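You operate a simulated robot arm through the tools that you are given. There is no shell and no other tool. Be economical: measure what you need, move in short steps, check, and stop when the job is done.

The job below is to be done with a simulated two-armed robot. You get a single attempt, and the scene is never put back.

TASK
Take the lid off the small evening cream tub and lay it down on the bench right of the tall mixer. Put the wire basket on the bench right of the mill. Push the cloths drawer shut. Open the top door of the balance. The order is free.

It is judged by the outcome, as a careful person would: the job done as asked, and still so three seconds after it is handed in. It fails if anything else is knocked over, pushed out of place, dropped, spilled or broken. A push-on lid holds only when it is set on centred and level and pressed home; a screw cap is set on level and turned clockwise until tight. Flat cloth is picked up by pressing the open fingertips on it (5 to 10 N) and closing them slowly along it; thin cloth reads only 2 to 8 mm in the jaws.

THE ROBOT
Two 7-joint arms with two-finger parallel grippers on one trunk, on a base that drives. Base frame: it is fixed to the floor where the robot stands at the start and does not move with it; the origin is under the middle of the robot, x ahead of it, y to its left, z up; the surface under the hand at the start is at about z = 0.9. Units: m, degrees, N and s.
The left shoulder is at the start at [0.05, 0.187, 1.135], the right one opposite. With the tool pointing down near the work surface each hand reaches from about 0.1 to 0.66 m from the robot's upright axis, wherever it stands, measured 20 degrees to its own side. Places, roughly: bench right of the mill [0.5, -1.3, 0.9]; cloths drawer [0.4, 2.5, 0.5]; small evening cream tub [0.5, 0, 1]; top door of the balance [0.6, 3.2, 1.1]; wire basket (10x9x6 cm) [0.5, 1.2, 0.9]. Payload 3.43 kg a hand.
Tool frame (each hand has its own): the origin (TCP) lies between the finger pads and is the grasp point; the fingertips stand 0.03 m ahead of it; z points along the fingers, y is the line along which they close. The gripper opens to 0.094 m. The fingers are 0.028 m wide and 0.01 m thick; the gripper's body (0.05 by 0.096 m) begins 0.055 m behind the TCP.
Orientation is that of the tool frame in the base frame, as a unit quaternion [x, y, z, w]. With the fingers straight down and closing along the base's y, the tool's x points along the base's -x, its y along +y and its z along -z.

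THE INTERFACE
- The arms move only by the tool jog_arm. It takes "left_increments", "right_increments" or both (then of equal length, played together; a hand with none holds still); each is a list of rows, each an object of numbers (a shift or turn left out is 0, a gripper value left out holds the last): "tx", "ty", "tz": the shift along the base's x, y, z in units of 250 mm (1.0 is 250 mm); "ax", "ay", "az": the turn, a rotation vector about the base's x, y, z in units of 90 degrees (1.0 is 90 degrees). In form: [{"tx": .., "ty": .., "tz": .., "ax": .., "ay": .., "az": ..}, ...]. A call has 1 to 8 rows; each row is the pose to reach, as a shift and turn from the pose commanded when the call began. "left_jaw" and "right_jaw" are, for a hand that has rows, the closure in counts, from 0 (fully open) to 255 (shut), set as the call begins (left out, the last holds). A call with a number of a shift or a turn outside -1 to 1 is refused whole. Rows are played at 5 a second. More than 0.05 m and 8.6 degrees between two rows, or a gripper value outside its range, and nothing of the call is played. A pose out of reach is approached as far as the arm can. The call stops where the force on the tool passes 40 N (or 10 N more than at its start, if that is more) or the arm is blocked; 0.2 s more then pass. Each finger travels about 0.153 m/s and halts on what it meets, pressing with about 22 N; the grip force reading is that of the motor and also rises with nothing between the fingers. The clock runs only during rows and for 0.2 s after the last one: add rows that repeat a pose to give the fingers time. It gives the time, the measured TCP pose, the force on the tool (base axes), the opening and the grip force at its end, in the units of the frame above (readings bear some noise), with the torque about the TCP (base axes, N m) and any sound that the robot's microphone picked up.
- Cameras (640 x 400 px; columns grow to the right, rows downward): "scene" is now at [0.146, -0.0072, 1.3057]; the picture's right is [-0.09, -1.00, 0.00], its down [-0.34, 0.03, -0.94] and it looks along [0.94, -0.08, -0.34] (base axes); focal length 244 px, centre (320, 200). "left" rides on the left gripper at [0.076, -0.014, -0.103] in its tool frame; the picture's right is [0.18, 0.98, 0.00], its down [-0.75, 0.14, -0.64] and it looks along [-0.63, 0.12, 0.77] (tool axes); focal length 243 px, centre (320, 200). "right" rides on the right gripper at [0.076, 0.014, -0.102] in its tool frame; the picture's right is [-0.18, 0.98, 0.00], its down [-0.75, -0.14, -0.64] and it looks along [-0.63, -0.12, 0.77] (tool axes); focal length 243 px, centre (320, 200). There is no depth. A picture from a camera that has moved, and an enlarged one, comes with that camera's place and axes in the base frame and with its lens. The place of the scene camera against the robot may be out by one fixed shift of up to 0.018 m in any direction.
- snapshot(camera): a new picture of that camera. No time passes.
- slide_trunk(by): slides the trunk up (or, below 0, down) by that many m; the arms and the scene camera ride with it, the base frame stays. It gives what a move gives, with no picture.
- drive_base(legs): drives the robot by 1 to 6 legs, each [ahead, left, turn to the left] in m, m and degrees, along the robot's own axes; the way and the turn of a leg run together, so that a leg with both is an arc; at most 1.5 m and 180 degrees a leg. The arms and the cameras ride along, it lands a little off, and it stops where it bumps. It gives what a move gives.
- pan_tilt(pan, tilt): turns the head with the scene camera to pan (to the left, within 80 degrees either way) and tilt (down, from -29 to 69), counted from straight ahead of the robot. It gives what a move gives.
- enlarge(camera, box): a new picture of the part [left, top, right, bottom] of that camera's present view, enlarged. No time passes.
- sign_off(): hands the job in; it is judged then, once.

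Work in short steps. Places have to be worked out from the pictures, the camera data and where the tool is seen: move nearer, look again, correct. Check each grasp and each placing, and mend what went wrong. You have 165 turns and 138 pictures in all, those below and enlarged ones among them. Open the grippers and draw the arms clear of the work before you hand the job in, unless the task says otherwise; then end with one line.

The tools are called after ">>>" by a JSON object that holds its "method" and its "body". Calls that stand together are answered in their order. jog_arm: Moves the arms, as the interface text tells. Its arguments: {"type":"object","properties":{"left_increments":{"type":"array","items":{"type":"object","properties":{"tx":{"type":"number"},"ty":{"type":"number"},"tz":{"type":"number"},"ax":{"type":"number"},"ay":{"type":"number"},"az":{"type":"number"}}}},"left_jaw":{"type":"number"},"right_increments":{"type":"array","items":{"type":"object","properties":{"tx":{"type":"number"},"ty":{"type":"number"},"tz":{"type":"number"},"ax":{"type":"number"},"ay":{"type":"number"},"az":{"type":"number"}}}},"right_jaw":{"type":"number"}},"required":[]} The other tools are called the same way: slide_trunk (by) slides the trunk up or down; drive_base (legs) drives the base; pan_tilt (pan, tilt) turns the head that bears the scene camera; snapshot (camera) takes a picture; enlarge (camera, box) takes an enlarged picture of a part of a camera's view; sign_off () hands the job in.

At the start:

```text
t: 0.0
left_tcp_pos: [0.3885, 0.1092, 1.158]
left_orientation: [-0.001, 1.0, 0.001, -0.001]
left_wrist_force: [0.2, -0.3, -0.8]
left_ft_torque: [0.02, -0.01, -0.01]
left_opening: 0.094
left_gripper_force: 0.1
right_tcp_pos: [0.374, -0.151, 1.2571]
right_orientation: [0.001, 1.0, 0.0, 0.0]
right_wrist_force: [0.9, 0.0, 0.0]
right_ft_torque: [0.0, 0.0, -0.01]
right_opening: 0.094
right_gripper_force: 0.1
trunk travel left (down, up): [-0.35, 0.082]
robot x, y, heading: [-0.0007, -0.0025, 0.2]
head pan, tilt: [-5.1, 20.0]
```

scene: 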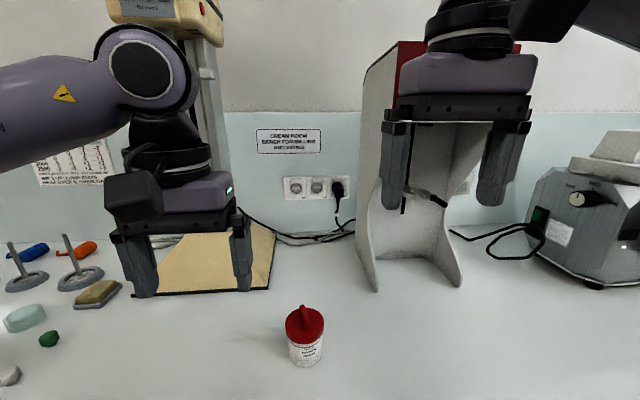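
right: 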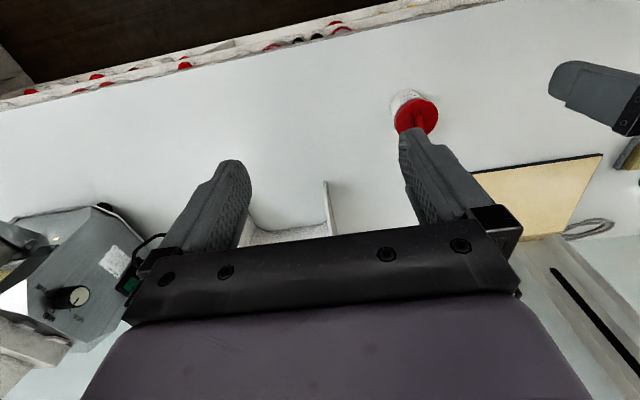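
left: 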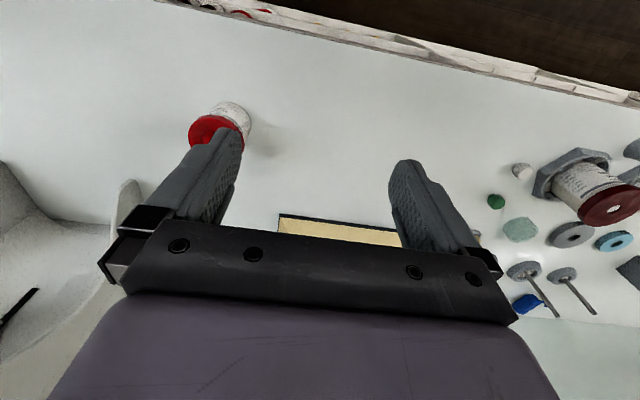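

I see a tub with a red lid ahead of me. I enlarge it to read the label, and look at the surroundings.

>>> {"method": "enlarge", "body": {"camera": "scene", "box": [260, 280, 360, 380]}}

>>> {"method": "pan_tilt", "body": {"pan": 60, "tilt": 25}}

>>> {"method": "snapshot", "body": {"camera": "scene"}}

>>> {"method": "pan_tilt", "body": {"pan": -60, "tilt": 25}}

>>> {"method": "snapshot", "body": {"camera": "scene"}}

```text
4.00 times, centred on (310, 330) of scene
camera zoom: at [0.146, -0.0072, 1.3057], right [-0.09, -1.0, 0.0], down [-0.34, 0.03, -0.94], along [0.94, -0.08, -0.34], focal length 976 px, centre (360, -320)
```

zoom: 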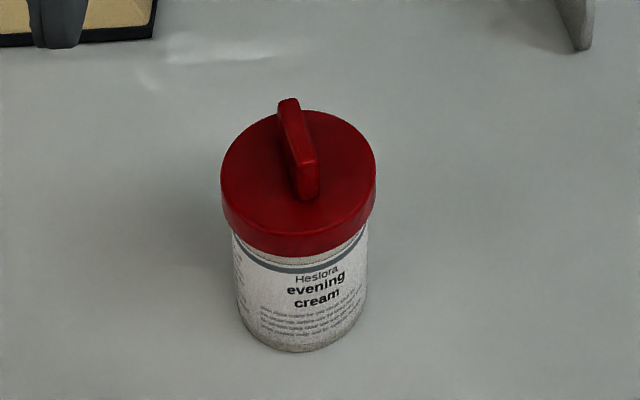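

```text
t: 1.4
left_tcp_pos: [0.3885, 0.11, 1.1574]
left_orientation: [-0.002, 1.0, 0.0, 0.001]
left_wrist_force: [0.4, -0.3, -0.1]
left_ft_torque: [-0.01, -0.01, -0.02]
left_opening: 0.0942
left_gripper_force: 0.1
right_tcp_pos: [0.3737, -0.1519, 1.2575]
right_orientation: [0.0, 1.0, 0.0, 0.0]
right_wrist_force: [0.1, -0.9, 0.7]
right_ft_torque: [0.0, 0.02, 0.0]
right_opening: 0.094
right_gripper_force: 0.0
trunk travel left (down, up): [-0.35, 0.082]
robot x, y, heading: [0.0008, 0.0015, 0.1]
head pan, tilt: [60.0, 25.0]
```

```text
133 pictures are left
camera scene: at [0.0993, 0.0808, 1.2976], right [0.87, -0.5, 0.0], down [-0.21, -0.37, -0.91], along [0.45, 0.78, -0.42], focal length 244 px, centre (320, 200)
```

scene: 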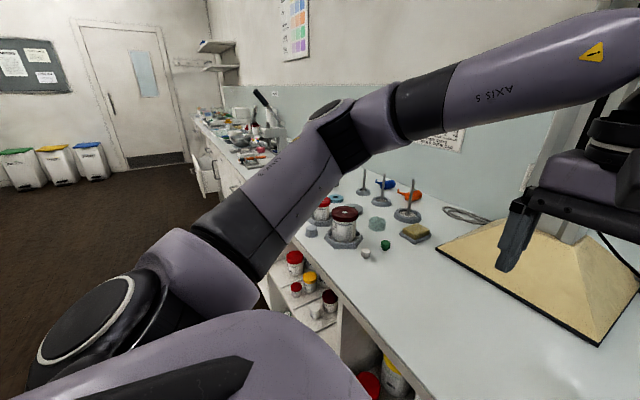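

```text
t: 3.4
left_tcp_pos: [0.3888, 0.1093, 1.1574]
left_orientation: [-0.001, 1.0, 0.001, 0.001]
left_wrist_force: [0.1, 0.7, -0.6]
left_ft_torque: [0.03, 0.02, 0.01]
left_opening: 0.0941
left_gripper_force: 0.1
right_tcp_pos: [0.3734, -0.1511, 1.2571]
right_orientation: [0.0, 1.0, 0.0, 0.0]
right_wrist_force: [0.0, 0.4, -0.2]
right_ft_torque: [-0.02, 0.0, 0.02]
right_opening: 0.094
right_gripper_force: 0.0
trunk travel left (down, up): [-0.35, 0.082]
robot x, y, heading: [0.0011, -0.0009, -0.5]
head pan, tilt: [-60.0, 25.0]
```

```text
132 pictures are left
camera scene: at [0.0993, -0.0788, 1.2976], right [-0.87, -0.5, 0.0], down [-0.21, 0.37, -0.91], along [0.45, -0.78, -0.42], focal length 244 px, centre (320, 200)
```

scene: 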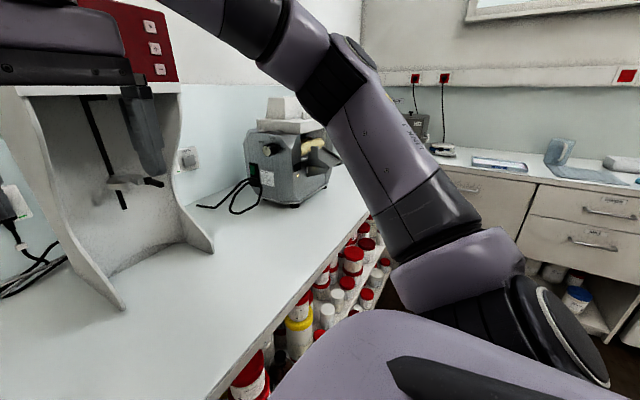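

I need to identify the tall mixer, so I look ahead with less tilt.

>>> {"method": "pan_tilt", "body": {"pan": 12, "tilt": -8}}

>>> {"method": "snapshot", "body": {"camera": "scene"}}

>>> {"method": "pan_tilt", "body": {"pan": -30, "tilt": 5}}

>>> {"method": "snapshot", "body": {"camera": "scene"}}

```text
t: 4.8
left_tcp_pos: [0.3889, 0.1087, 1.158]
left_orientation: [0.0, 1.0, 0.0, 0.0]
left_wrist_force: [-0.2, -0.2, -0.9]
left_ft_torque: [0.05, -0.01, 0.01]
left_opening: 0.0941
left_gripper_force: 0.0
right_tcp_pos: [0.3742, -0.1515, 1.2584]
right_orientation: [0.0, 1.0, 0.0, 0.0]
right_wrist_force: [-0.7, 0.7, 1.2]
right_ft_torque: [0.03, 0.06, 0.0]
right_opening: 0.0939
right_gripper_force: 0.0
trunk travel left (down, up): [-0.35, 0.082]
robot x, y, heading: [0.0022, -0.0044, 0.0]
head pan, tilt: [12.0, -8.0]
```

```text
131 pictures are left
camera scene: at [0.137, 0.0187, 1.3502], right [0.21, -0.98, 0.0], down [0.14, 0.03, -0.99], along [0.97, 0.21, 0.14], focal length 244 px, centre (320, 200)
```

scene: 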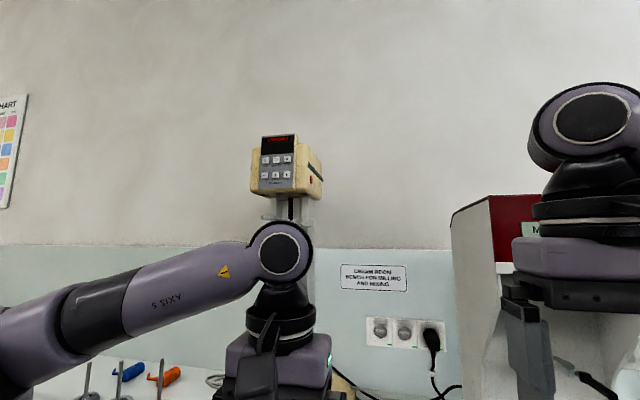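

```text
t: 5.9
left_tcp_pos: [0.3887, 0.1085, 1.1573]
left_orientation: [-0.001, 1.0, 0.0, -0.001]
left_wrist_force: [0.2, 0.0, -0.4]
left_ft_torque: [0.02, 0.01, 0.01]
left_opening: 0.0939
left_gripper_force: 0.0
right_tcp_pos: [0.3742, -0.1519, 1.2576]
right_orientation: [0.0, 1.0, 0.0, 0.0]
right_wrist_force: [-0.1, -0.8, 0.6]
right_ft_torque: [-0.02, 0.0, -0.01]
right_opening: 0.0941
right_gripper_force: 0.2
trunk travel left (down, up): [-0.35, 0.082]
robot x, y, heading: [0.0005, 0.0004, 0.1]
head pan, tilt: [-30.0, 5.0]
```

```text
130 pictures are left
camera scene: at [0.1328, -0.0448, 1.33], right [-0.5, -0.87, 0.0], down [-0.08, 0.04, -1.0], along [0.86, -0.5, -0.09], focal length 244 px, centre (320, 200)
```

scene: 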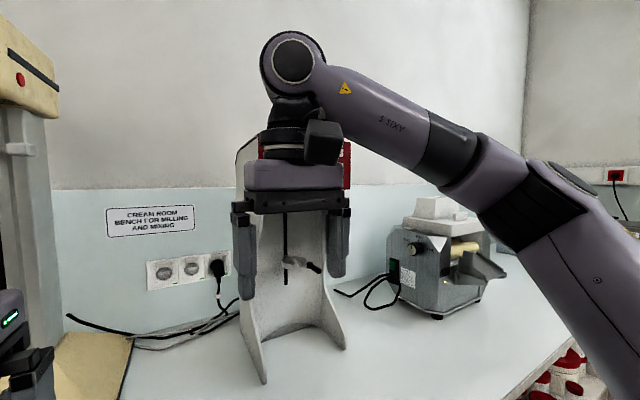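

The red device bears a label starting "M" behind the right arm. I lower the right arm a bit and look again.

>>> {"method": "jog_arm", "body": {"right_increments": [{"tz": -0.18, "ty": -0.05}, {"tz": -0.36, "ty": -0.1}, {"tz": -0.54, "ty": -0.2}, {"tz": -0.7, "ty": -0.3}]}}

>>> {"method": "pan_tilt", "body": {"pan": -15, "tilt": 0}}

>>> {"method": "snapshot", "body": {"camera": "scene"}}

```text
refused: row 3 steps farther than a row can; nothing moved
```

```text
t: 6.7
left_tcp_pos: [0.3881, 0.1092, 1.1573]
left_orientation: [-0.001, 1.0, 0.001, 0.0]
left_wrist_force: [0.5, 1.0, 0.8]
left_ft_torque: [0.0, -0.01, 0.0]
left_opening: 0.0938
left_gripper_force: 0.0
right_tcp_pos: [0.3734, -0.1506, 1.2572]
right_orientation: [0.0, 1.0, 0.0, -0.001]
right_wrist_force: [-0.6, -0.3, -0.1]
right_ft_torque: [0.03, 0.01, -0.02]
right_opening: 0.0939
right_gripper_force: 0.0
trunk travel left (down, up): [-0.35, 0.082]
robot x, y, heading: [0.004, 0.0018, 0.1]
head pan, tilt: [-15.0, 0.0]
```

```text
129 pictures are left
camera scene: at [0.1401, -0.0224, 1.3379], right [-0.26, -0.97, 0.0], down [0.0, 0.0, -1.0], along [0.97, -0.26, 0.0], focal length 244 px, centre (320, 200)
```

scene: 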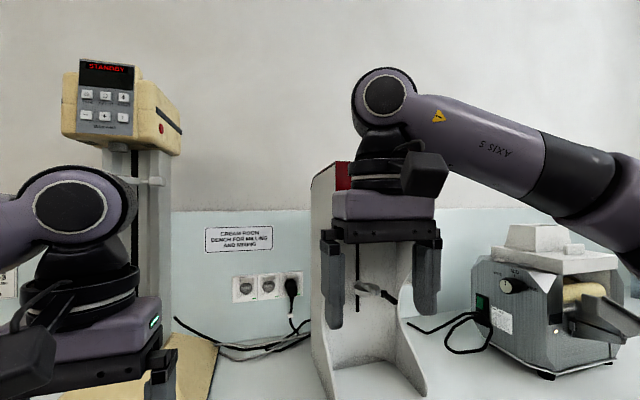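

Steps were slightly too long; I redo them smaller.

>>> {"method": "jog_arm", "body": {"right_increments": [{"tz": -0.15, "ty": -0.08}, {"tz": -0.3, "ty": -0.16}, {"tz": -0.45, "ty": -0.24}, {"tz": -0.6, "ty": -0.32}, {"tz": -0.6, "ty": -0.5}, {"tz": -0.6, "ty": -0.68}]}}

>>> {"method": "snapshot", "body": {"camera": "scene"}}

```text
t: 8.1
left_tcp_pos: [0.387, 0.1086, 1.1573]
left_orientation: [-0.001, 1.0, -0.001, 0.0]
left_wrist_force: [0.1, 0.4, 0.0]
left_ft_torque: [0.01, -0.04, 0.0]
left_opening: 0.0939
left_gripper_force: 0.1
right_tcp_pos: [0.3761, -0.3212, 1.1073]
right_orientation: [-0.001, 1.0, 0.0, 0.001]
right_wrist_force: [0.6, 0.2, 0.5]
right_ft_torque: [0.0, -0.01, -0.01]
right_opening: 0.0941
right_gripper_force: 0.1
trunk travel left (down, up): [-0.35, 0.082]
robot x, y, heading: [-0.0029, -0.0002, 0.1]
head pan, tilt: [-15.0, 0.0]
```

```text
128 pictures are left
camera scene: at [0.1399, -0.0228, 1.338], right [-0.26, -0.97, 0.0], down [0.0, 0.0, -1.0], along [0.97, -0.26, 0.0], focal length 244 px, centre (320, 200)
```

scene: 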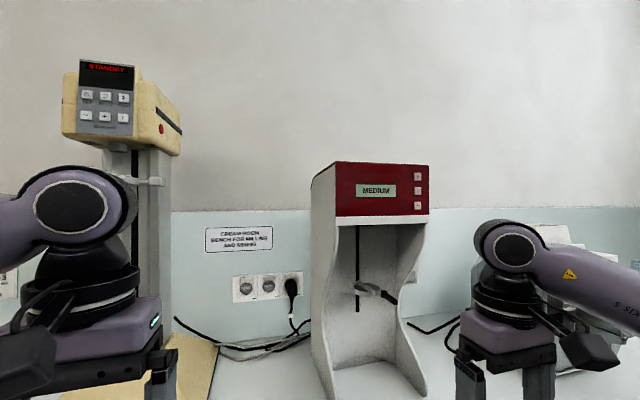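

The tall mixer is the beige one on the column; the lid goes in the free patch between it and the red mixer (about x 0.65, y −0.05). The tub is small (lid top z≈0.975, centre ≈(0.462, −0.008)), so I'll hold its body with the left hand coming in sideways and pull the lid with the right. I start turning the left hand.

>>> {"method": "jog_arm", "body": {"left_increments": [{"tx": 0.04, "ty": 0.06, "ax": -0.046, "ay": 0.046, "az": 0.06}, {"tx": 0.08, "ty": 0.12, "ax": -0.092, "ay": 0.092, "az": 0.12}, {"tx": 0.12, "ty": 0.18, "ax": -0.138, "ay": 0.138, "az": 0.18}, {"tx": 0.16, "ty": 0.24, "ax": -0.184, "ay": 0.184, "az": 0.24}, {"tx": 0.2, "ty": 0.3, "ax": -0.23, "ay": 0.23, "az": 0.3}, {"tx": 0.24, "ty": 0.36, "ax": -0.276, "ay": 0.276, "az": 0.36}, {"tx": 0.28, "ty": 0.42, "ax": -0.323, "ay": 0.323, "az": 0.421}]}}

>>> {"method": "jog_arm", "body": {"left_increments": [{"ax": -0.046, "ay": 0.046, "az": 0.06}, {"ax": -0.092, "ay": 0.092, "az": 0.12}, {"ax": -0.138, "ay": 0.138, "az": 0.18}, {"ax": -0.184, "ay": 0.184, "az": 0.24}, {"ax": -0.23, "ay": 0.23, "az": 0.3}, {"ax": -0.276, "ay": 0.276, "az": 0.36}, {"ax": -0.323, "ay": 0.323, "az": 0.421}]}}

>>> {"method": "pan_tilt", "body": {"pan": 5, "tilt": 35}}

>>> {"method": "snapshot", "body": {"camera": "scene"}}

>>> {"method": "snapshot", "body": {"camera": "left"}}

>>> {"method": "snapshot", "body": {"camera": "right"}}

```text
t: 9.7
left_tcp_pos: [0.4598, 0.2147, 1.1558]
left_orientation: [-0.319, 0.882, -0.245, -0.244]
left_wrist_force: [0.6, 0.4, 0.1]
left_ft_torque: [0.04, -0.01, 0.0]
left_opening: 0.0942
left_gripper_force: 0.0
right_tcp_pos: [0.3764, -0.3217, 1.1071]
right_orientation: [0.0, 1.0, 0.0, 0.0]
right_wrist_force: [-0.5, 0.1, 0.3]
right_ft_torque: [0.03, -0.03, 0.0]
right_opening: 0.0938
right_gripper_force: 0.1
trunk travel left (down, up): [-0.35, 0.082]
robot x, y, heading: [0.0027, -0.0035, -0.1]
head pan, tilt: [-15.0, 0.0]
```

```text
t: 11.3
left_tcp_pos: [0.4579, 0.2138, 1.1578]
left_orientation: [0.562, -0.559, 0.43, 0.431]
left_wrist_force: [0.4, -0.6, 0.3]
left_ft_torque: [-0.01, 0.0, 0.01]
left_opening: 0.0939
left_gripper_force: 0.0
right_tcp_pos: [0.3765, -0.3213, 1.1067]
right_orientation: [0.0, 1.0, 0.0, 0.0]
right_wrist_force: [-0.6, 0.6, -0.2]
right_ft_torque: [0.01, 0.01, 0.03]
right_opening: 0.0944
right_gripper_force: 0.1
trunk travel left (down, up): [-0.35, 0.082]
robot x, y, heading: [-0.0008, 0.0013, 0.0]
head pan, tilt: [-15.0, 0.0]
```

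```text
t: 12.3
left_tcp_pos: [0.4575, 0.2143, 1.1567]
left_orientation: [0.562, -0.56, 0.431, 0.43]
left_wrist_force: [0.6, 0.4, -0.6]
left_ft_torque: [0.01, 0.0, -0.03]
left_opening: 0.0939
left_gripper_force: 0.1
right_tcp_pos: [0.3777, -0.3213, 1.1068]
right_orientation: [0.0, 1.0, 0.0, 0.0]
right_wrist_force: [-0.5, 0.0, 0.9]
right_ft_torque: [-0.04, 0.02, 0.0]
right_opening: 0.0942
right_gripper_force: 0.1
trunk travel left (down, up): [-0.35, 0.082]
robot x, y, heading: [-0.0051, 0.0005, 0.2]
head pan, tilt: [5.0, 35.0]
```

```text
127 pictures are left
camera scene: at [0.1409, 0.0086, 1.2819], right [0.09, -1.0, 0.0], down [-0.57, -0.05, -0.82], along [0.82, 0.07, -0.57], focal length 244 px, centre (320, 200)
```

scene: 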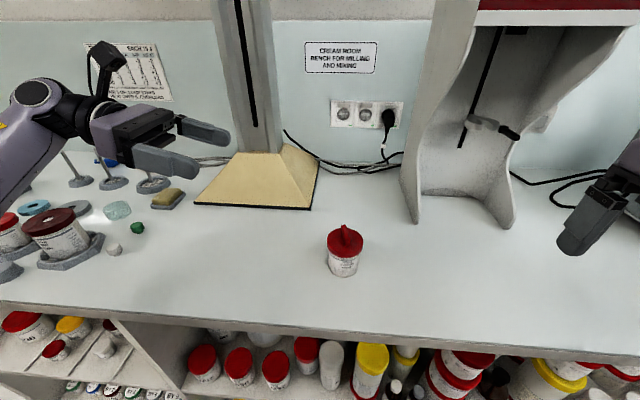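

```text
126 pictures are left
camera left: at [0.4726, 0.2938, 1.2581], right [-0.98, -0.05, 0.18], down [-0.14, 0.82, -0.56], along [-0.12, -0.58, -0.81], focal length 243 px, centre (320, 200)
```

left: 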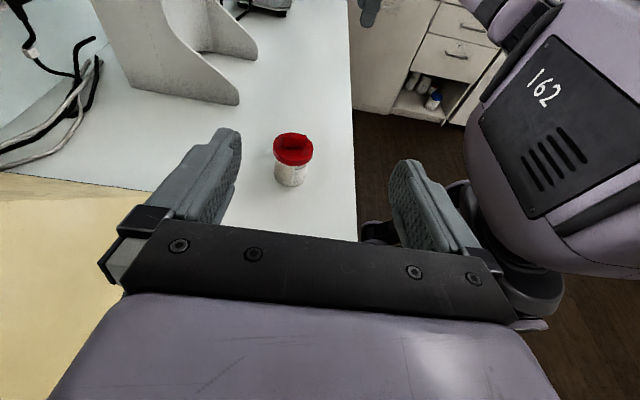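

```text
125 pictures are left
camera right: at [0.3023, -0.308, 1.2113], right [0.18, 0.98, 0.0], down [0.75, -0.14, 0.64], along [0.63, -0.12, -0.77], focal length 243 px, centre (320, 200)
```

right: 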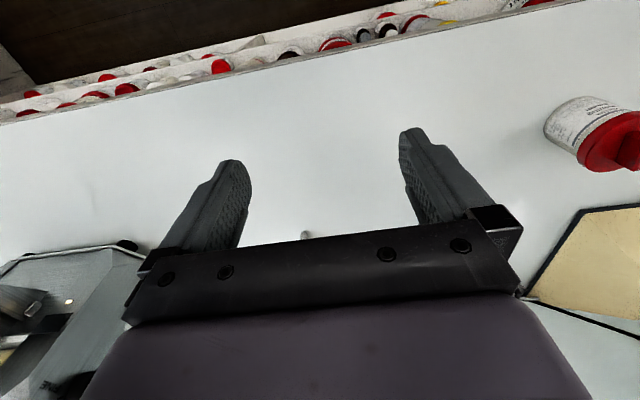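

The lid from the left camera comes out at x≈0.477, y≈−0.01. I bring the left hand down beside the tub and look again.

>>> {"method": "jog_arm", "body": {"left_increments": [{"tx": 0.014, "ty": -0.09, "tz": -0.126}, {"tx": 0.028, "ty": -0.18, "tz": -0.25}, {"tx": 0.042, "ty": -0.27, "tz": -0.38}, {"tx": 0.056, "ty": -0.36, "tz": -0.5}, {"tx": 0.068, "ty": -0.42, "tz": -0.63}]}}

>>> {"method": "snapshot", "body": {"camera": "left"}}

>>> {"method": "snapshot", "body": {"camera": "scene"}}

```text
t: 13.5
left_tcp_pos: [0.4743, 0.1109, 0.9999]
left_orientation: [0.562, -0.56, 0.43, 0.43]
left_wrist_force: [0.3, 0.0, -0.1]
left_ft_torque: [0.03, 0.0, -0.03]
left_opening: 0.0938
left_gripper_force: 0.0
right_tcp_pos: [0.3755, -0.3211, 1.1072]
right_orientation: [-0.001, 1.0, -0.001, 0.0]
right_wrist_force: [0.0, 0.1, -0.8]
right_ft_torque: [0.02, -0.02, -0.05]
right_opening: 0.0943
right_gripper_force: 0.0
trunk travel left (down, up): [-0.35, 0.082]
robot x, y, heading: [0.003, -0.0006, -0.1]
head pan, tilt: [5.0, 35.0]
```

```text
124 pictures are left
camera left: at [0.4891, 0.1899, 1.1003], right [-0.98, -0.05, 0.18], down [-0.14, 0.81, -0.56], along [-0.12, -0.58, -0.81], focal length 243 px, centre (320, 200)
```

left: 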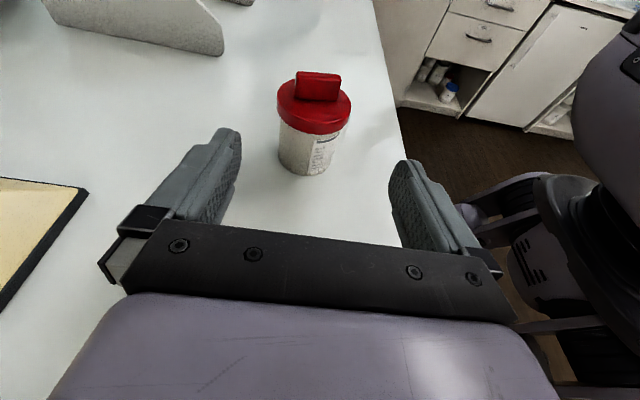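

```text
123 pictures are left
camera scene: at [0.1411, 0.0087, 1.2818], right [0.09, -1.0, 0.0], down [-0.57, -0.05, -0.82], along [0.82, 0.07, -0.57], focal length 244 px, centre (320, 200)
```

scene: 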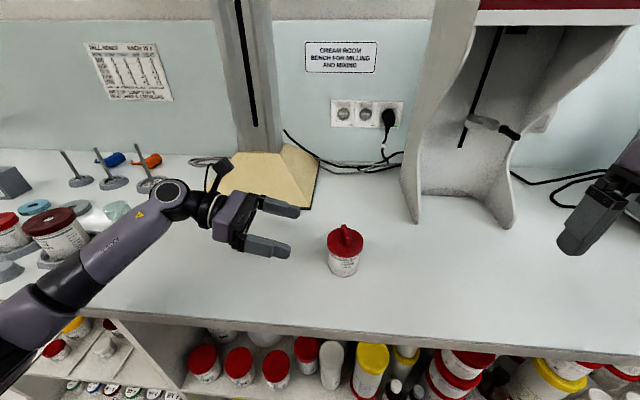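

Tub body centre ≈(0.478, −0.013), lid bottom at z≈0.96. I lower the left hand to z≈0.928 and slide half way around the tub, then check.

>>> {"method": "jog_arm", "body": {"left_increments": [{"tx": 0.012, "tz": -0.144}, {"tx": 0.012, "tz": -0.288}, {"tx": 0.012, "ty": -0.12, "tz": -0.288}, {"tx": 0.012, "ty": -0.22, "tz": -0.288}]}}

>>> {"method": "snapshot", "body": {"camera": "left"}}

>>> {"method": "snapshot", "body": {"camera": "scene"}}

```text
t: 14.5
left_tcp_pos: [0.4793, 0.0554, 0.9289]
left_orientation: [0.561, -0.559, 0.433, 0.43]
left_wrist_force: [-0.1, 9.5, 16.8]
left_ft_torque: [1.52, 0.21, -0.19]
left_opening: 0.094
left_gripper_force: 0.1
right_tcp_pos: [0.3761, -0.3211, 1.1068]
right_orientation: [0.0, 1.0, 0.0, 0.001]
right_wrist_force: [1.3, 0.1, -0.2]
right_ft_torque: [-0.01, -0.01, 0.0]
right_opening: 0.0939
right_gripper_force: 0.1
trunk travel left (down, up): [-0.35, 0.082]
robot x, y, heading: [0.001, -0.001, -0.1]
head pan, tilt: [5.0, 35.0]
```

```text
122 pictures are left
camera left: at [0.4932, 0.1356, 1.0294], right [-0.98, -0.05, 0.18], down [-0.14, 0.81, -0.56], along [-0.11, -0.58, -0.81], focal length 243 px, centre (320, 200)
```

left: 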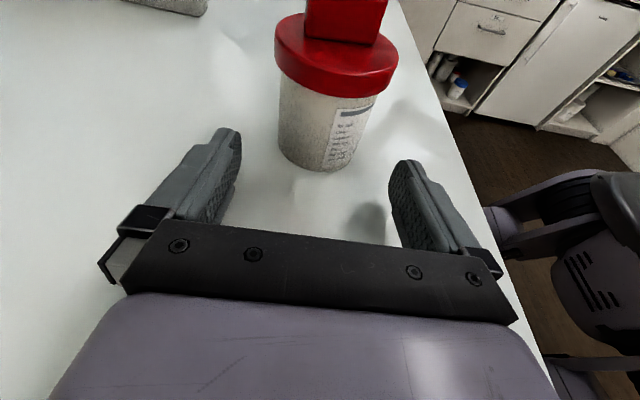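

```text
121 pictures are left
camera scene: at [0.1396, 0.0093, 1.2822], right [0.09, -1.0, 0.0], down [-0.57, -0.05, -0.82], along [0.82, 0.07, -0.57], focal length 244 px, centre (320, 200)
```

scene: 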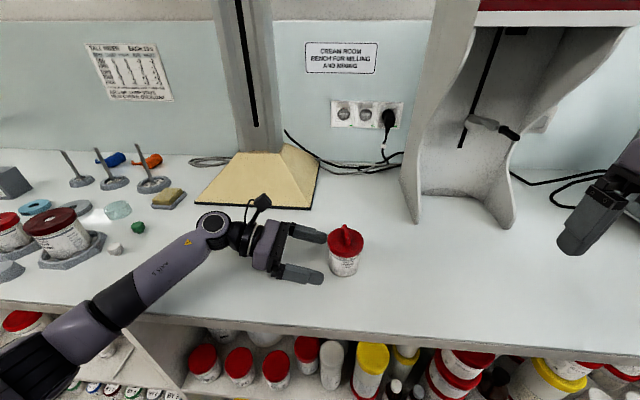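

The force (17 N up, lever 9 cm behind) shows the hand's body brushing the bench. I raise 6 mm, back off on x slightly, then advance so the fingers straddle the tub.

>>> {"method": "jog_arm", "body": {"left_increments": [{"tz": 0.026}, {"tz": 0.028, "tx": -0.014, "ty": -0.06}, {"tz": 0.028, "tx": -0.014, "ty": -0.12}, {"tz": 0.028, "tx": -0.014, "ty": -0.18}, {"tz": 0.028, "tx": -0.014, "ty": -0.23}]}}

>>> {"method": "snapshot", "body": {"camera": "left"}}

>>> {"method": "enlarge", "body": {"camera": "scene", "box": [200, 180, 400, 305]}}

```text
t: 15.7
left_tcp_pos: [0.4752, -0.002, 0.934]
left_orientation: [0.562, -0.56, 0.43, 0.43]
left_wrist_force: [-0.4, 0.2, -0.9]
left_ft_torque: [-0.01, 0.02, 0.03]
left_opening: 0.0939
left_gripper_force: 0.0
right_tcp_pos: [0.3764, -0.3224, 1.1063]
right_orientation: [0.0, 1.0, 0.0, 0.0]
right_wrist_force: [-0.7, -0.4, 0.0]
right_ft_torque: [0.02, -0.01, 0.01]
right_opening: 0.094
right_gripper_force: 0.1
trunk travel left (down, up): [-0.35, 0.082]
robot x, y, heading: [-0.0003, 0.0016, -0.0]
head pan, tilt: [5.0, 35.0]
```

```text
120 pictures are left
camera left: at [0.4898, 0.0773, 1.0347], right [-0.98, -0.05, 0.18], down [-0.14, 0.82, -0.56], along [-0.12, -0.58, -0.81], focal length 243 px, centre (320, 200)
```

left: 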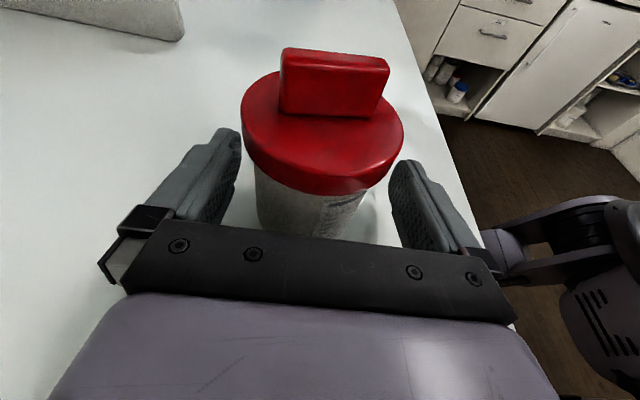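

```text
3.20 times, centred on (300, 242) of scene
camera zoom: at [0.1409, 0.0086, 1.2818], right [0.09, -1.0, 0.0], down [-0.57, -0.05, -0.82], along [0.82, 0.07, -0.57], focal length 781 px, centre (384, 64)
```

zoom: 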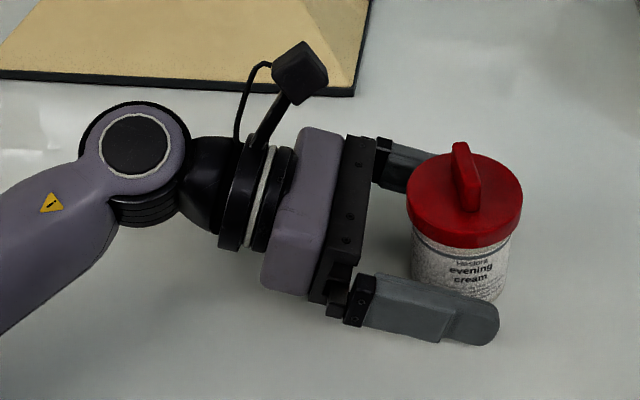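

The fingers straddle the body below the lid, clear of it. I close the left jaws on the tub.

>>> {"method": "jog_arm", "body": {"left_increments": [{}, {}, {}, {}, {}], "left_jaw": 255}}

>>> {"method": "snapshot", "body": {"camera": "left"}}

```text
t: 16.9
left_tcp_pos: [0.4754, -0.0024, 0.9336]
left_orientation: [0.561, -0.56, 0.431, 0.431]
left_wrist_force: [0.3, -1.0, 0.5]
left_ft_torque: [-0.02, -0.07, 0.01]
left_opening: 0.0638
left_gripper_force: 22.0
right_tcp_pos: [0.3774, -0.322, 1.1073]
right_orientation: [0.0, 1.0, -0.001, 0.0]
right_wrist_force: [-0.1, -0.6, 0.5]
right_ft_torque: [0.02, -0.02, 0.05]
right_opening: 0.0939
right_gripper_force: 0.1
trunk travel left (down, up): [-0.35, 0.082]
robot x, y, heading: [0.0034, 0.0021, -0.1]
head pan, tilt: [5.0, 35.0]
```

```text
118 pictures are left
camera left: at [0.4898, 0.0776, 1.035], right [-0.98, -0.05, 0.18], down [-0.14, 0.81, -0.56], along [-0.12, -0.58, -0.81], focal length 243 px, centre (320, 200)
```

left: 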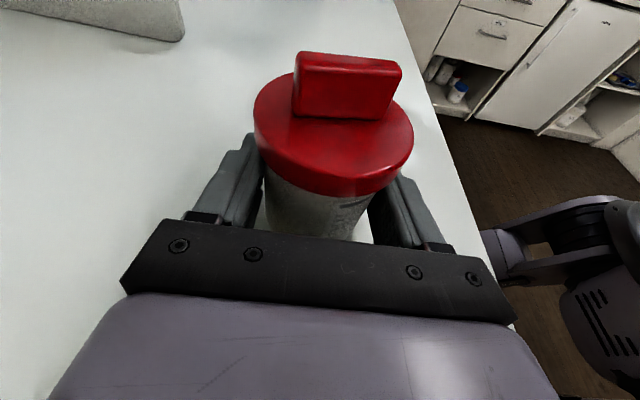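

Tub held (width 64 mm). Fin centre ≈(0.476, −0.012), top z≈0.997, about 8° left-turned. I bring the right hand over it with jaws half open.

>>> {"method": "jog_arm", "body": {"right_increments": [{"tx": 0.057, "ty": 0.17, "az": 0.02}, {"tx": 0.114, "ty": 0.34, "az": 0.04}, {"tx": 0.171, "ty": 0.51, "az": 0.06}, {"tx": 0.228, "ty": 0.68, "az": 0.08}, {"tx": 0.285, "ty": 0.85, "az": 0.09}, {"tx": 0.342, "ty": 0.98, "az": 0.09}, {"tx": 0.398, "ty": 1.0, "az": 0.09}], "right_jaw": 110}}

>>> {"method": "snapshot", "body": {"camera": "right"}}

>>> {"method": "snapshot", "body": {"camera": "left"}}

>>> {"method": "enlarge", "body": {"camera": "scene", "box": [220, 160, 460, 310]}}

```text
t: 18.5
left_tcp_pos: [0.4748, -0.0023, 0.9352]
left_orientation: [0.562, -0.56, 0.43, 0.43]
left_wrist_force: [0.3, 0.5, 0.4]
left_ft_torque: [0.0, -0.02, 0.02]
left_opening: 0.0636
left_gripper_force: 22.5
right_tcp_pos: [0.4726, -0.0714, 1.1084]
right_orientation: [-0.07, 0.998, 0.0, 0.0]
right_wrist_force: [-0.4, -0.1, 0.1]
right_ft_torque: [0.01, -0.02, -0.01]
right_opening: 0.0535
right_gripper_force: 0.0
trunk travel left (down, up): [-0.35, 0.082]
robot x, y, heading: [-0.0003, 0.0002, 0.1]
head pan, tilt: [5.0, 35.0]
```

```text
117 pictures are left
camera right: at [0.3968, -0.0684, 1.2134], right [0.04, 1.0, 0.0], down [0.77, -0.03, 0.64], along [0.64, -0.03, -0.77], focal length 243 px, centre (320, 200)
```

right: 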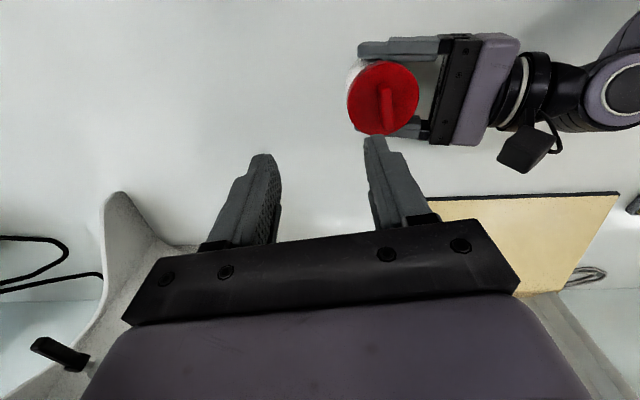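

```text
116 pictures are left
camera left: at [0.4898, 0.0776, 1.0349], right [-0.98, -0.05, 0.18], down [-0.14, 0.81, -0.56], along [-0.12, -0.58, -0.81], focal length 243 px, centre (320, 200)
```

left: 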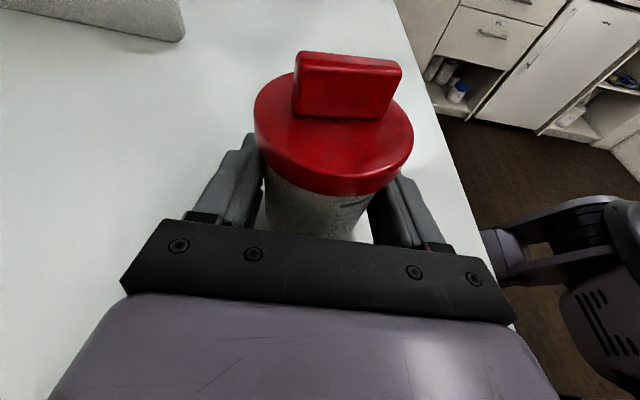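

```text
2.67 times, centred on (340, 235) of scene
camera zoom: at [0.1409, 0.0087, 1.2818], right [0.09, -1.0, 0.0], down [-0.57, -0.05, -0.82], along [0.82, 0.07, -0.57], focal length 651 px, centre (267, 107)
```

zoom: 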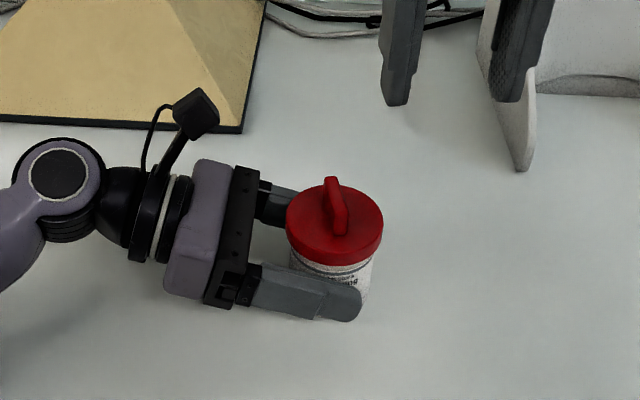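

The right camera puts the fin at (0.472, −0.011) and ~12° turned. I centre over it and descend to just above the lid.

>>> {"method": "jog_arm", "body": {"right_increments": [{"ty": 0.12, "az": 0.02}, {"ty": 0.24, "az": 0.04}, {"ty": 0.24, "tz": -0.13, "az": 0.04}, {"ty": 0.24, "tz": -0.25, "az": 0.04}, {"ty": 0.24, "tz": -0.31, "az": 0.04}]}}

>>> {"method": "snapshot", "body": {"camera": "left"}}

>>> {"method": "enlarge", "body": {"camera": "scene", "box": [220, 130, 460, 280]}}

```text
t: 19.7
left_tcp_pos: [0.4759, -0.0031, 0.934]
left_orientation: [0.562, -0.56, 0.431, 0.431]
left_wrist_force: [0.3, 0.0, 1.8]
left_ft_torque: [-0.01, 0.0, -0.03]
left_opening: 0.0638
left_gripper_force: 21.9
right_tcp_pos: [0.4732, -0.0118, 1.0293]
right_orientation: [-0.102, 0.995, 0.0, 0.0]
right_wrist_force: [0.5, -0.8, 0.6]
right_ft_torque: [-0.01, 0.0, -0.03]
right_opening: 0.0535
right_gripper_force: 0.1
trunk travel left (down, up): [-0.35, 0.082]
robot x, y, heading: [-0.0023, -0.0003, 0.0]
head pan, tilt: [5.0, 35.0]
```

```text
114 pictures are left
camera left: at [0.4898, 0.0776, 1.0349], right [-0.98, -0.05, 0.18], down [-0.14, 0.81, -0.56], along [-0.12, -0.58, -0.81], focal length 243 px, centre (320, 200)
```

left: 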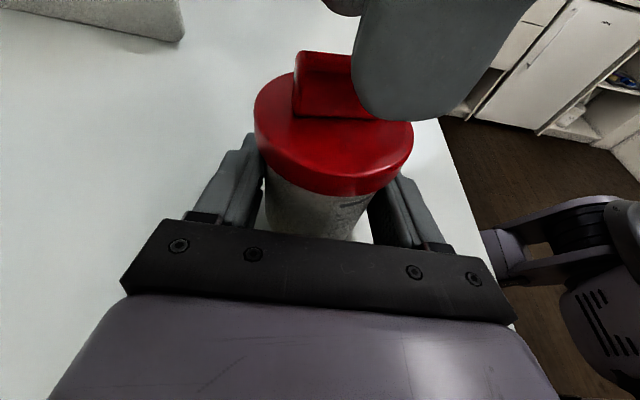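

```text
2.67 times, centred on (340, 205) of scene
camera zoom: at [0.1409, 0.0087, 1.2818], right [0.09, -1.0, 0.0], down [-0.57, -0.05, -0.82], along [0.82, 0.07, -0.57], focal length 651 px, centre (267, 187)
```

zoom: 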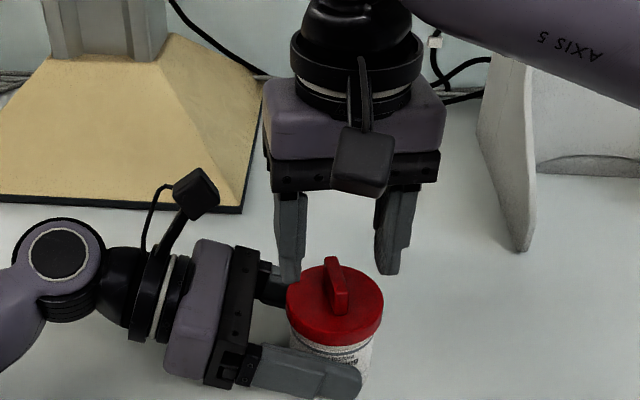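

Aligned over the fin. I descend 18 mm (watching force), then close the right jaws.

>>> {"method": "jog_arm", "body": {"right_increments": [{"tz": -0.04}, {"tz": -0.07}]}}

>>> {"method": "jog_arm", "body": {"right_increments": [{}, {}, {}, {}], "right_jaw": 255}}

>>> {"method": "snapshot", "body": {"camera": "left"}}

>>> {"method": "snapshot", "body": {"camera": "right"}}

```text
t: 20.3
left_tcp_pos: [0.4747, -0.003, 0.9342]
left_orientation: [0.562, -0.56, 0.431, 0.431]
left_wrist_force: [-0.1, 0.3, 1.4]
left_ft_torque: [0.0, 0.0, -0.02]
left_opening: 0.0635
left_gripper_force: 21.5
right_tcp_pos: [0.473, -0.0107, 1.013]
right_orientation: [-0.102, 0.995, 0.0, 0.0]
right_wrist_force: [0.7, -0.1, -0.2]
right_ft_torque: [0.0, -0.06, -0.01]
right_opening: 0.0536
right_gripper_force: 0.1
trunk travel left (down, up): [-0.35, 0.082]
robot x, y, heading: [0.0006, -0.0011, -0.0]
head pan, tilt: [5.0, 35.0]
```

```text
t: 21.3
left_tcp_pos: [0.476, -0.0014, 0.9351]
left_orientation: [0.562, -0.56, 0.431, 0.43]
left_wrist_force: [-0.3, 1.3, 2.0]
left_ft_torque: [-0.06, 0.0, 0.01]
left_opening: 0.0634
left_gripper_force: 22.4
right_tcp_pos: [0.4725, -0.0099, 1.0128]
right_orientation: [-0.102, 0.995, -0.001, 0.0]
right_wrist_force: [-0.4, -1.0, -0.3]
right_ft_torque: [-0.02, 0.0, 0.01]
right_opening: 0.0086
right_gripper_force: 21.5
trunk travel left (down, up): [-0.35, 0.082]
robot x, y, heading: [0.0023, 0.0027, 0.0]
head pan, tilt: [5.0, 35.0]
heard: snap
```

```text
112 pictures are left
camera left: at [0.4898, 0.0777, 1.0349], right [-0.98, -0.05, 0.18], down [-0.14, 0.81, -0.56], along [-0.12, -0.58, -0.81], focal length 243 px, centre (320, 200)
```

left: 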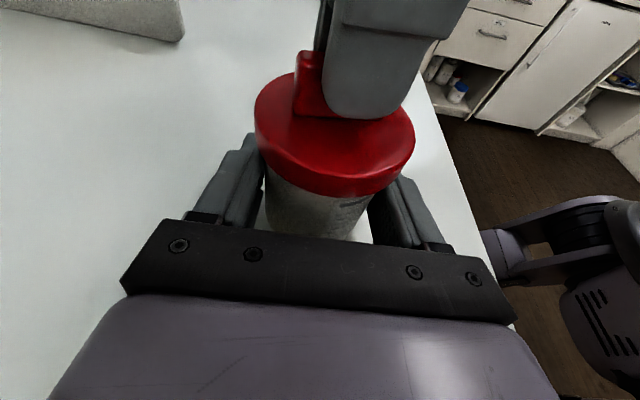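

```text
111 pictures are left
camera right: at [0.3977, -0.013, 1.1172], right [-0.02, 1.0, 0.0], down [0.77, 0.01, 0.64], along [0.64, 0.01, -0.77], focal length 243 px, centre (320, 200)
```

right: 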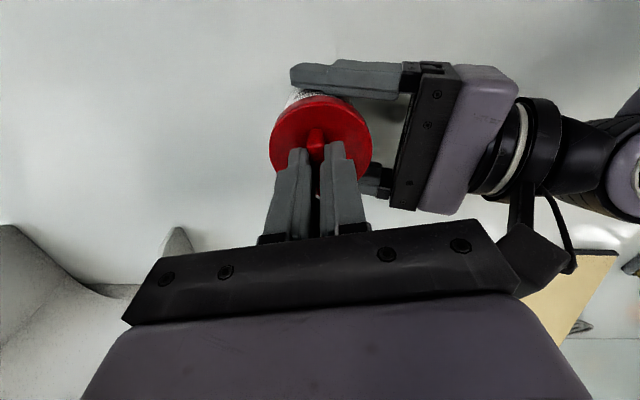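

The fin is gripped (8.6 mm) and a snap was heard, perhaps the lid letting go. I lift slowly straight up.

>>> {"method": "jog_arm", "body": {"right_increments": [{"tz": 0.02}, {"tz": 0.04}, {"tz": 0.08}, {"tz": 0.14}, {"tz": 0.2}, {"tz": 0.28}]}}

>>> {"method": "snapshot", "body": {"camera": "left"}}

>>> {"method": "snapshot", "body": {"camera": "scene"}}

```text
t: 22.7
left_tcp_pos: [0.4745, -0.0008, 0.9338]
left_orientation: [0.562, -0.561, 0.43, 0.431]
left_wrist_force: [-1.2, 0.5, 1.4]
left_ft_torque: [0.02, 0.02, 0.02]
left_opening: 0.0632
left_gripper_force: 22.6
right_tcp_pos: [0.4755, -0.01, 1.0834]
right_orientation: [-0.103, 0.995, 0.0, 0.0]
right_wrist_force: [-0.1, 0.3, -0.6]
right_ft_torque: [0.02, -0.02, 0.03]
right_opening: 0.0085
right_gripper_force: 22.1
trunk travel left (down, up): [-0.35, 0.082]
robot x, y, heading: [0.0008, -0.0006, -0.3]
head pan, tilt: [5.0, 35.0]
```

```text
110 pictures are left
camera left: at [0.4897, 0.0776, 1.0349], right [-0.98, -0.05, 0.18], down [-0.14, 0.81, -0.56], along [-0.12, -0.58, -0.81], focal length 243 px, centre (320, 200)
```

left: 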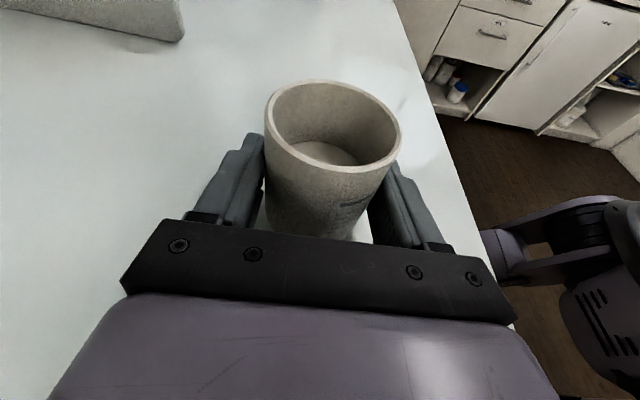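

```text
109 pictures are left
camera scene: at [0.1408, 0.0088, 1.2818], right [0.09, -1.0, 0.0], down [-0.57, -0.05, -0.82], along [0.82, 0.07, -0.57], focal length 244 px, centre (320, 200)
```

scene: 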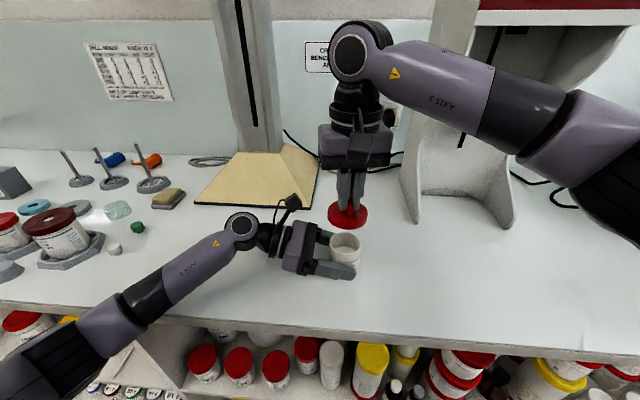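

The lid is off and the tub stands open in the left hand. I release the tub and withdraw the left hand along +y.

>>> {"method": "jog_arm", "body": {"left_increments": [{}, {}, {}, {"ty": 0.1}, {"ty": 0.25}, {"ty": 0.4}, {"ty": 0.5, "tz": 0.1}, {"ty": 0.5, "tz": 0.28}], "left_jaw": 0}}

>>> {"method": "jog_arm", "body": {"right_increments": [{"tx": 0.14, "ty": -0.04}, {"tx": 0.28, "ty": -0.08}, {"tx": 0.42, "ty": -0.12}, {"tx": 0.56, "ty": -0.16}, {"tx": 0.7, "ty": -0.18}, {"tx": 0.76, "ty": -0.18}]}}

>>> {"method": "snapshot", "body": {"camera": "scene"}}

>>> {"method": "snapshot", "body": {"camera": "right"}}

```text
t: 24.5
left_tcp_pos: [0.4749, 0.1232, 1.0045]
left_orientation: [0.562, -0.56, 0.429, 0.431]
left_wrist_force: [0.7, 0.7, -0.5]
left_ft_torque: [-0.04, 0.03, -0.02]
left_opening: 0.0941
left_gripper_force: 0.1
right_tcp_pos: [0.4733, -0.0107, 1.0831]
right_orientation: [-0.102, 0.995, 0.001, 0.0]
right_wrist_force: [-0.1, 0.7, -0.2]
right_ft_torque: [0.03, -0.01, 0.01]
right_opening: 0.0084
right_gripper_force: 21.7
trunk travel left (down, up): [-0.35, 0.082]
robot x, y, heading: [-0.0008, 0.0008, 0.1]
head pan, tilt: [5.0, 35.0]
```

```text
t: 25.9
left_tcp_pos: [0.4754, 0.1232, 1.0039]
left_orientation: [0.563, -0.56, 0.431, 0.43]
left_wrist_force: [0.3, 0.9, 0.1]
left_ft_torque: [0.0, -0.02, -0.03]
left_opening: 0.0939
left_gripper_force: 0.1
right_tcp_pos: [0.5949, -0.0711, 1.0694]
right_orientation: [-0.102, 0.995, 0.001, 0.001]
right_wrist_force: [0.2, 0.5, 0.2]
right_ft_torque: [0.0, 0.01, 0.01]
right_opening: 0.0085
right_gripper_force: 22.4
right hand out of reach, approached as far as the arm can: row 4, 5, 6
trunk travel left (down, up): [-0.35, 0.082]
robot x, y, heading: [0.0004, -0.0021, 0.0]
head pan, tilt: [5.0, 35.0]
```

```text
108 pictures are left
camera scene: at [0.1406, 0.0091, 1.2819], right [0.09, -1.0, 0.0], down [-0.57, -0.05, -0.82], along [0.82, 0.07, -0.57], focal length 244 px, centre (320, 200)
```

scene: 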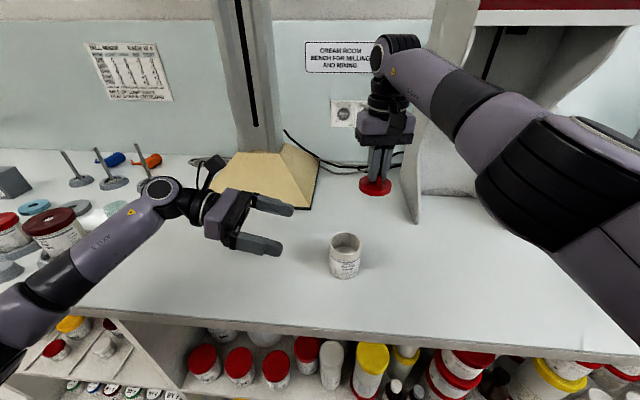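

```text
107 pictures are left
camera right: at [0.5186, -0.0727, 1.1736], right [-0.02, 1.0, 0.0], down [0.77, 0.02, 0.64], along [0.64, 0.01, -0.77], focal length 243 px, centre (320, 200)
```

right: 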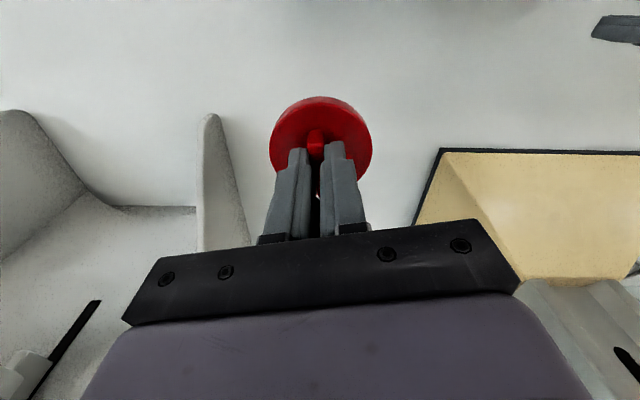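

Reach ends at x≈0.595; I need the base a bit closer. First I raise the left arm and look down at the clearance between robot and bench.

>>> {"method": "jog_arm", "body": {"left_increments": [{"tz": 0.15}, {"tz": 0.3}, {"tz": 0.45}, {"tz": 0.6}]}}

>>> {"method": "pan_tilt", "body": {"pan": 0, "tilt": 69}}

>>> {"method": "snapshot", "body": {"camera": "scene"}}

```text
t: 26.9
left_tcp_pos: [0.4754, 0.1216, 1.1557]
left_orientation: [0.563, -0.559, 0.431, 0.43]
left_wrist_force: [0.4, 0.6, -0.9]
left_ft_torque: [0.0, 0.02, 0.0]
left_opening: 0.0941
left_gripper_force: 0.1
right_tcp_pos: [0.5938, -0.0709, 1.0698]
right_orientation: [-0.102, 0.995, 0.0, 0.0]
right_wrist_force: [-0.5, -0.2, -0.7]
right_ft_torque: [0.0, 0.0, 0.02]
right_opening: 0.0085
right_gripper_force: 22.1
trunk travel left (down, up): [-0.35, 0.082]
robot x, y, heading: [-0.0004, -0.003, 0.1]
head pan, tilt: [5.0, 35.0]
```

```text
t: 27.9
left_tcp_pos: [0.4761, 0.1218, 1.1545]
left_orientation: [-0.561, 0.561, -0.43, -0.432]
left_wrist_force: [-0.8, -0.5, 0.4]
left_ft_torque: [0.01, 0.0, -0.01]
left_opening: 0.094
left_gripper_force: 0.0
right_tcp_pos: [0.5943, -0.0709, 1.069]
right_orientation: [-0.101, 0.995, 0.0, 0.001]
right_wrist_force: [-0.6, -0.1, 0.1]
right_ft_torque: [0.0, 0.01, -0.04]
right_opening: 0.0086
right_gripper_force: 21.4
trunk travel left (down, up): [-0.35, 0.082]
robot x, y, heading: [-0.0013, 0.002, 0.2]
head pan, tilt: [0.0, 68.8]
```

```text
106 pictures are left
camera scene: at [0.1092, 0.001, 1.2382], right [0.0, -1.0, 0.0], down [-0.93, 0.0, -0.36], along [0.36, 0.0, -0.93], focal length 244 px, centre (320, 200)
```

scene: 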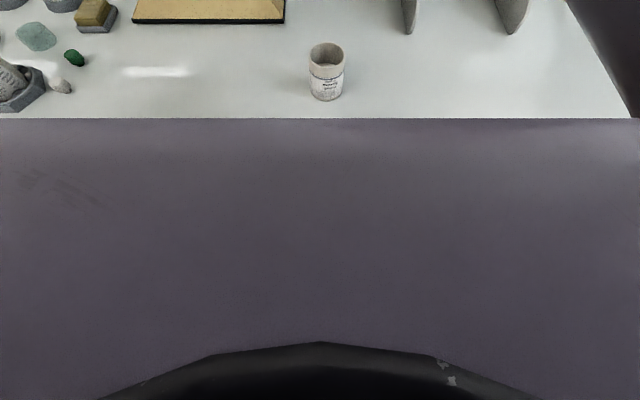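

The trunk hides the gap, so I try a cautious 4 cm drive forward; it stops if it bumps.

>>> {"method": "drive_base", "body": {"legs": [[0.04, 0, 0]]}}

>>> {"method": "pan_tilt", "body": {"pan": 0, "tilt": 35}}

>>> {"method": "snapshot", "body": {"camera": "scene"}}

```text
t: 28.7
left_tcp_pos: [0.5164, 0.121, 1.1551]
left_orientation: [0.562, -0.56, 0.43, 0.431]
left_wrist_force: [0.2, 0.1, -0.6]
left_ft_torque: [0.02, 0.0, -0.01]
left_opening: 0.0941
left_gripper_force: 0.1
right_tcp_pos: [0.634, -0.0715, 1.0689]
right_orientation: [-0.102, 0.995, 0.0, 0.0]
right_wrist_force: [-0.3, 1.2, -0.2]
right_ft_torque: [0.0, -0.05, -0.01]
right_opening: 0.0086
right_gripper_force: 21.8
trunk travel left (down, up): [-0.35, 0.082]
robot x, y, heading: [0.0391, -0.0022, -0.1]
head pan, tilt: [0.0, 68.8]
```

```text
t: 29.7
left_tcp_pos: [0.5142, 0.1214, 1.155]
left_orientation: [0.563, -0.56, 0.43, 0.43]
left_wrist_force: [-0.1, -0.3, 0.4]
left_ft_torque: [0.01, 0.01, 0.0]
left_opening: 0.0941
left_gripper_force: 0.0
right_tcp_pos: [0.6344, -0.0702, 1.0692]
right_orientation: [-0.101, 0.995, 0.0, 0.0]
right_wrist_force: [-0.4, -0.1, -0.8]
right_ft_torque: [0.0, 0.01, 0.03]
right_opening: 0.0085
right_gripper_force: 22.2
trunk travel left (down, up): [-0.35, 0.082]
robot x, y, heading: [0.0391, -0.0001, -0.1]
head pan, tilt: [0.0, 35.0]
```

```text
105 pictures are left
camera scene: at [0.1801, 0.001, 1.2817], right [0.0, -1.0, 0.0], down [-0.57, 0.0, -0.82], along [0.82, 0.0, -0.57], focal length 244 px, centre (320, 200)
```

scene: 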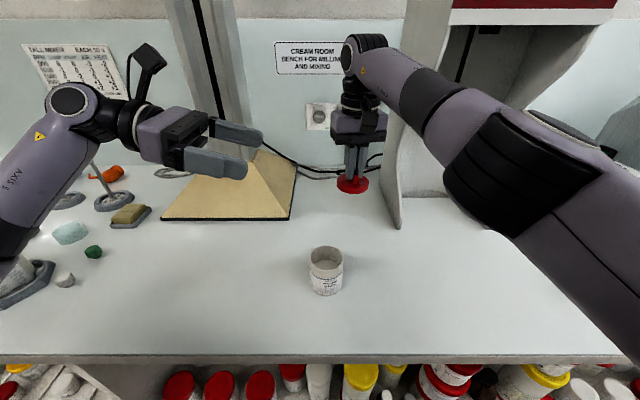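

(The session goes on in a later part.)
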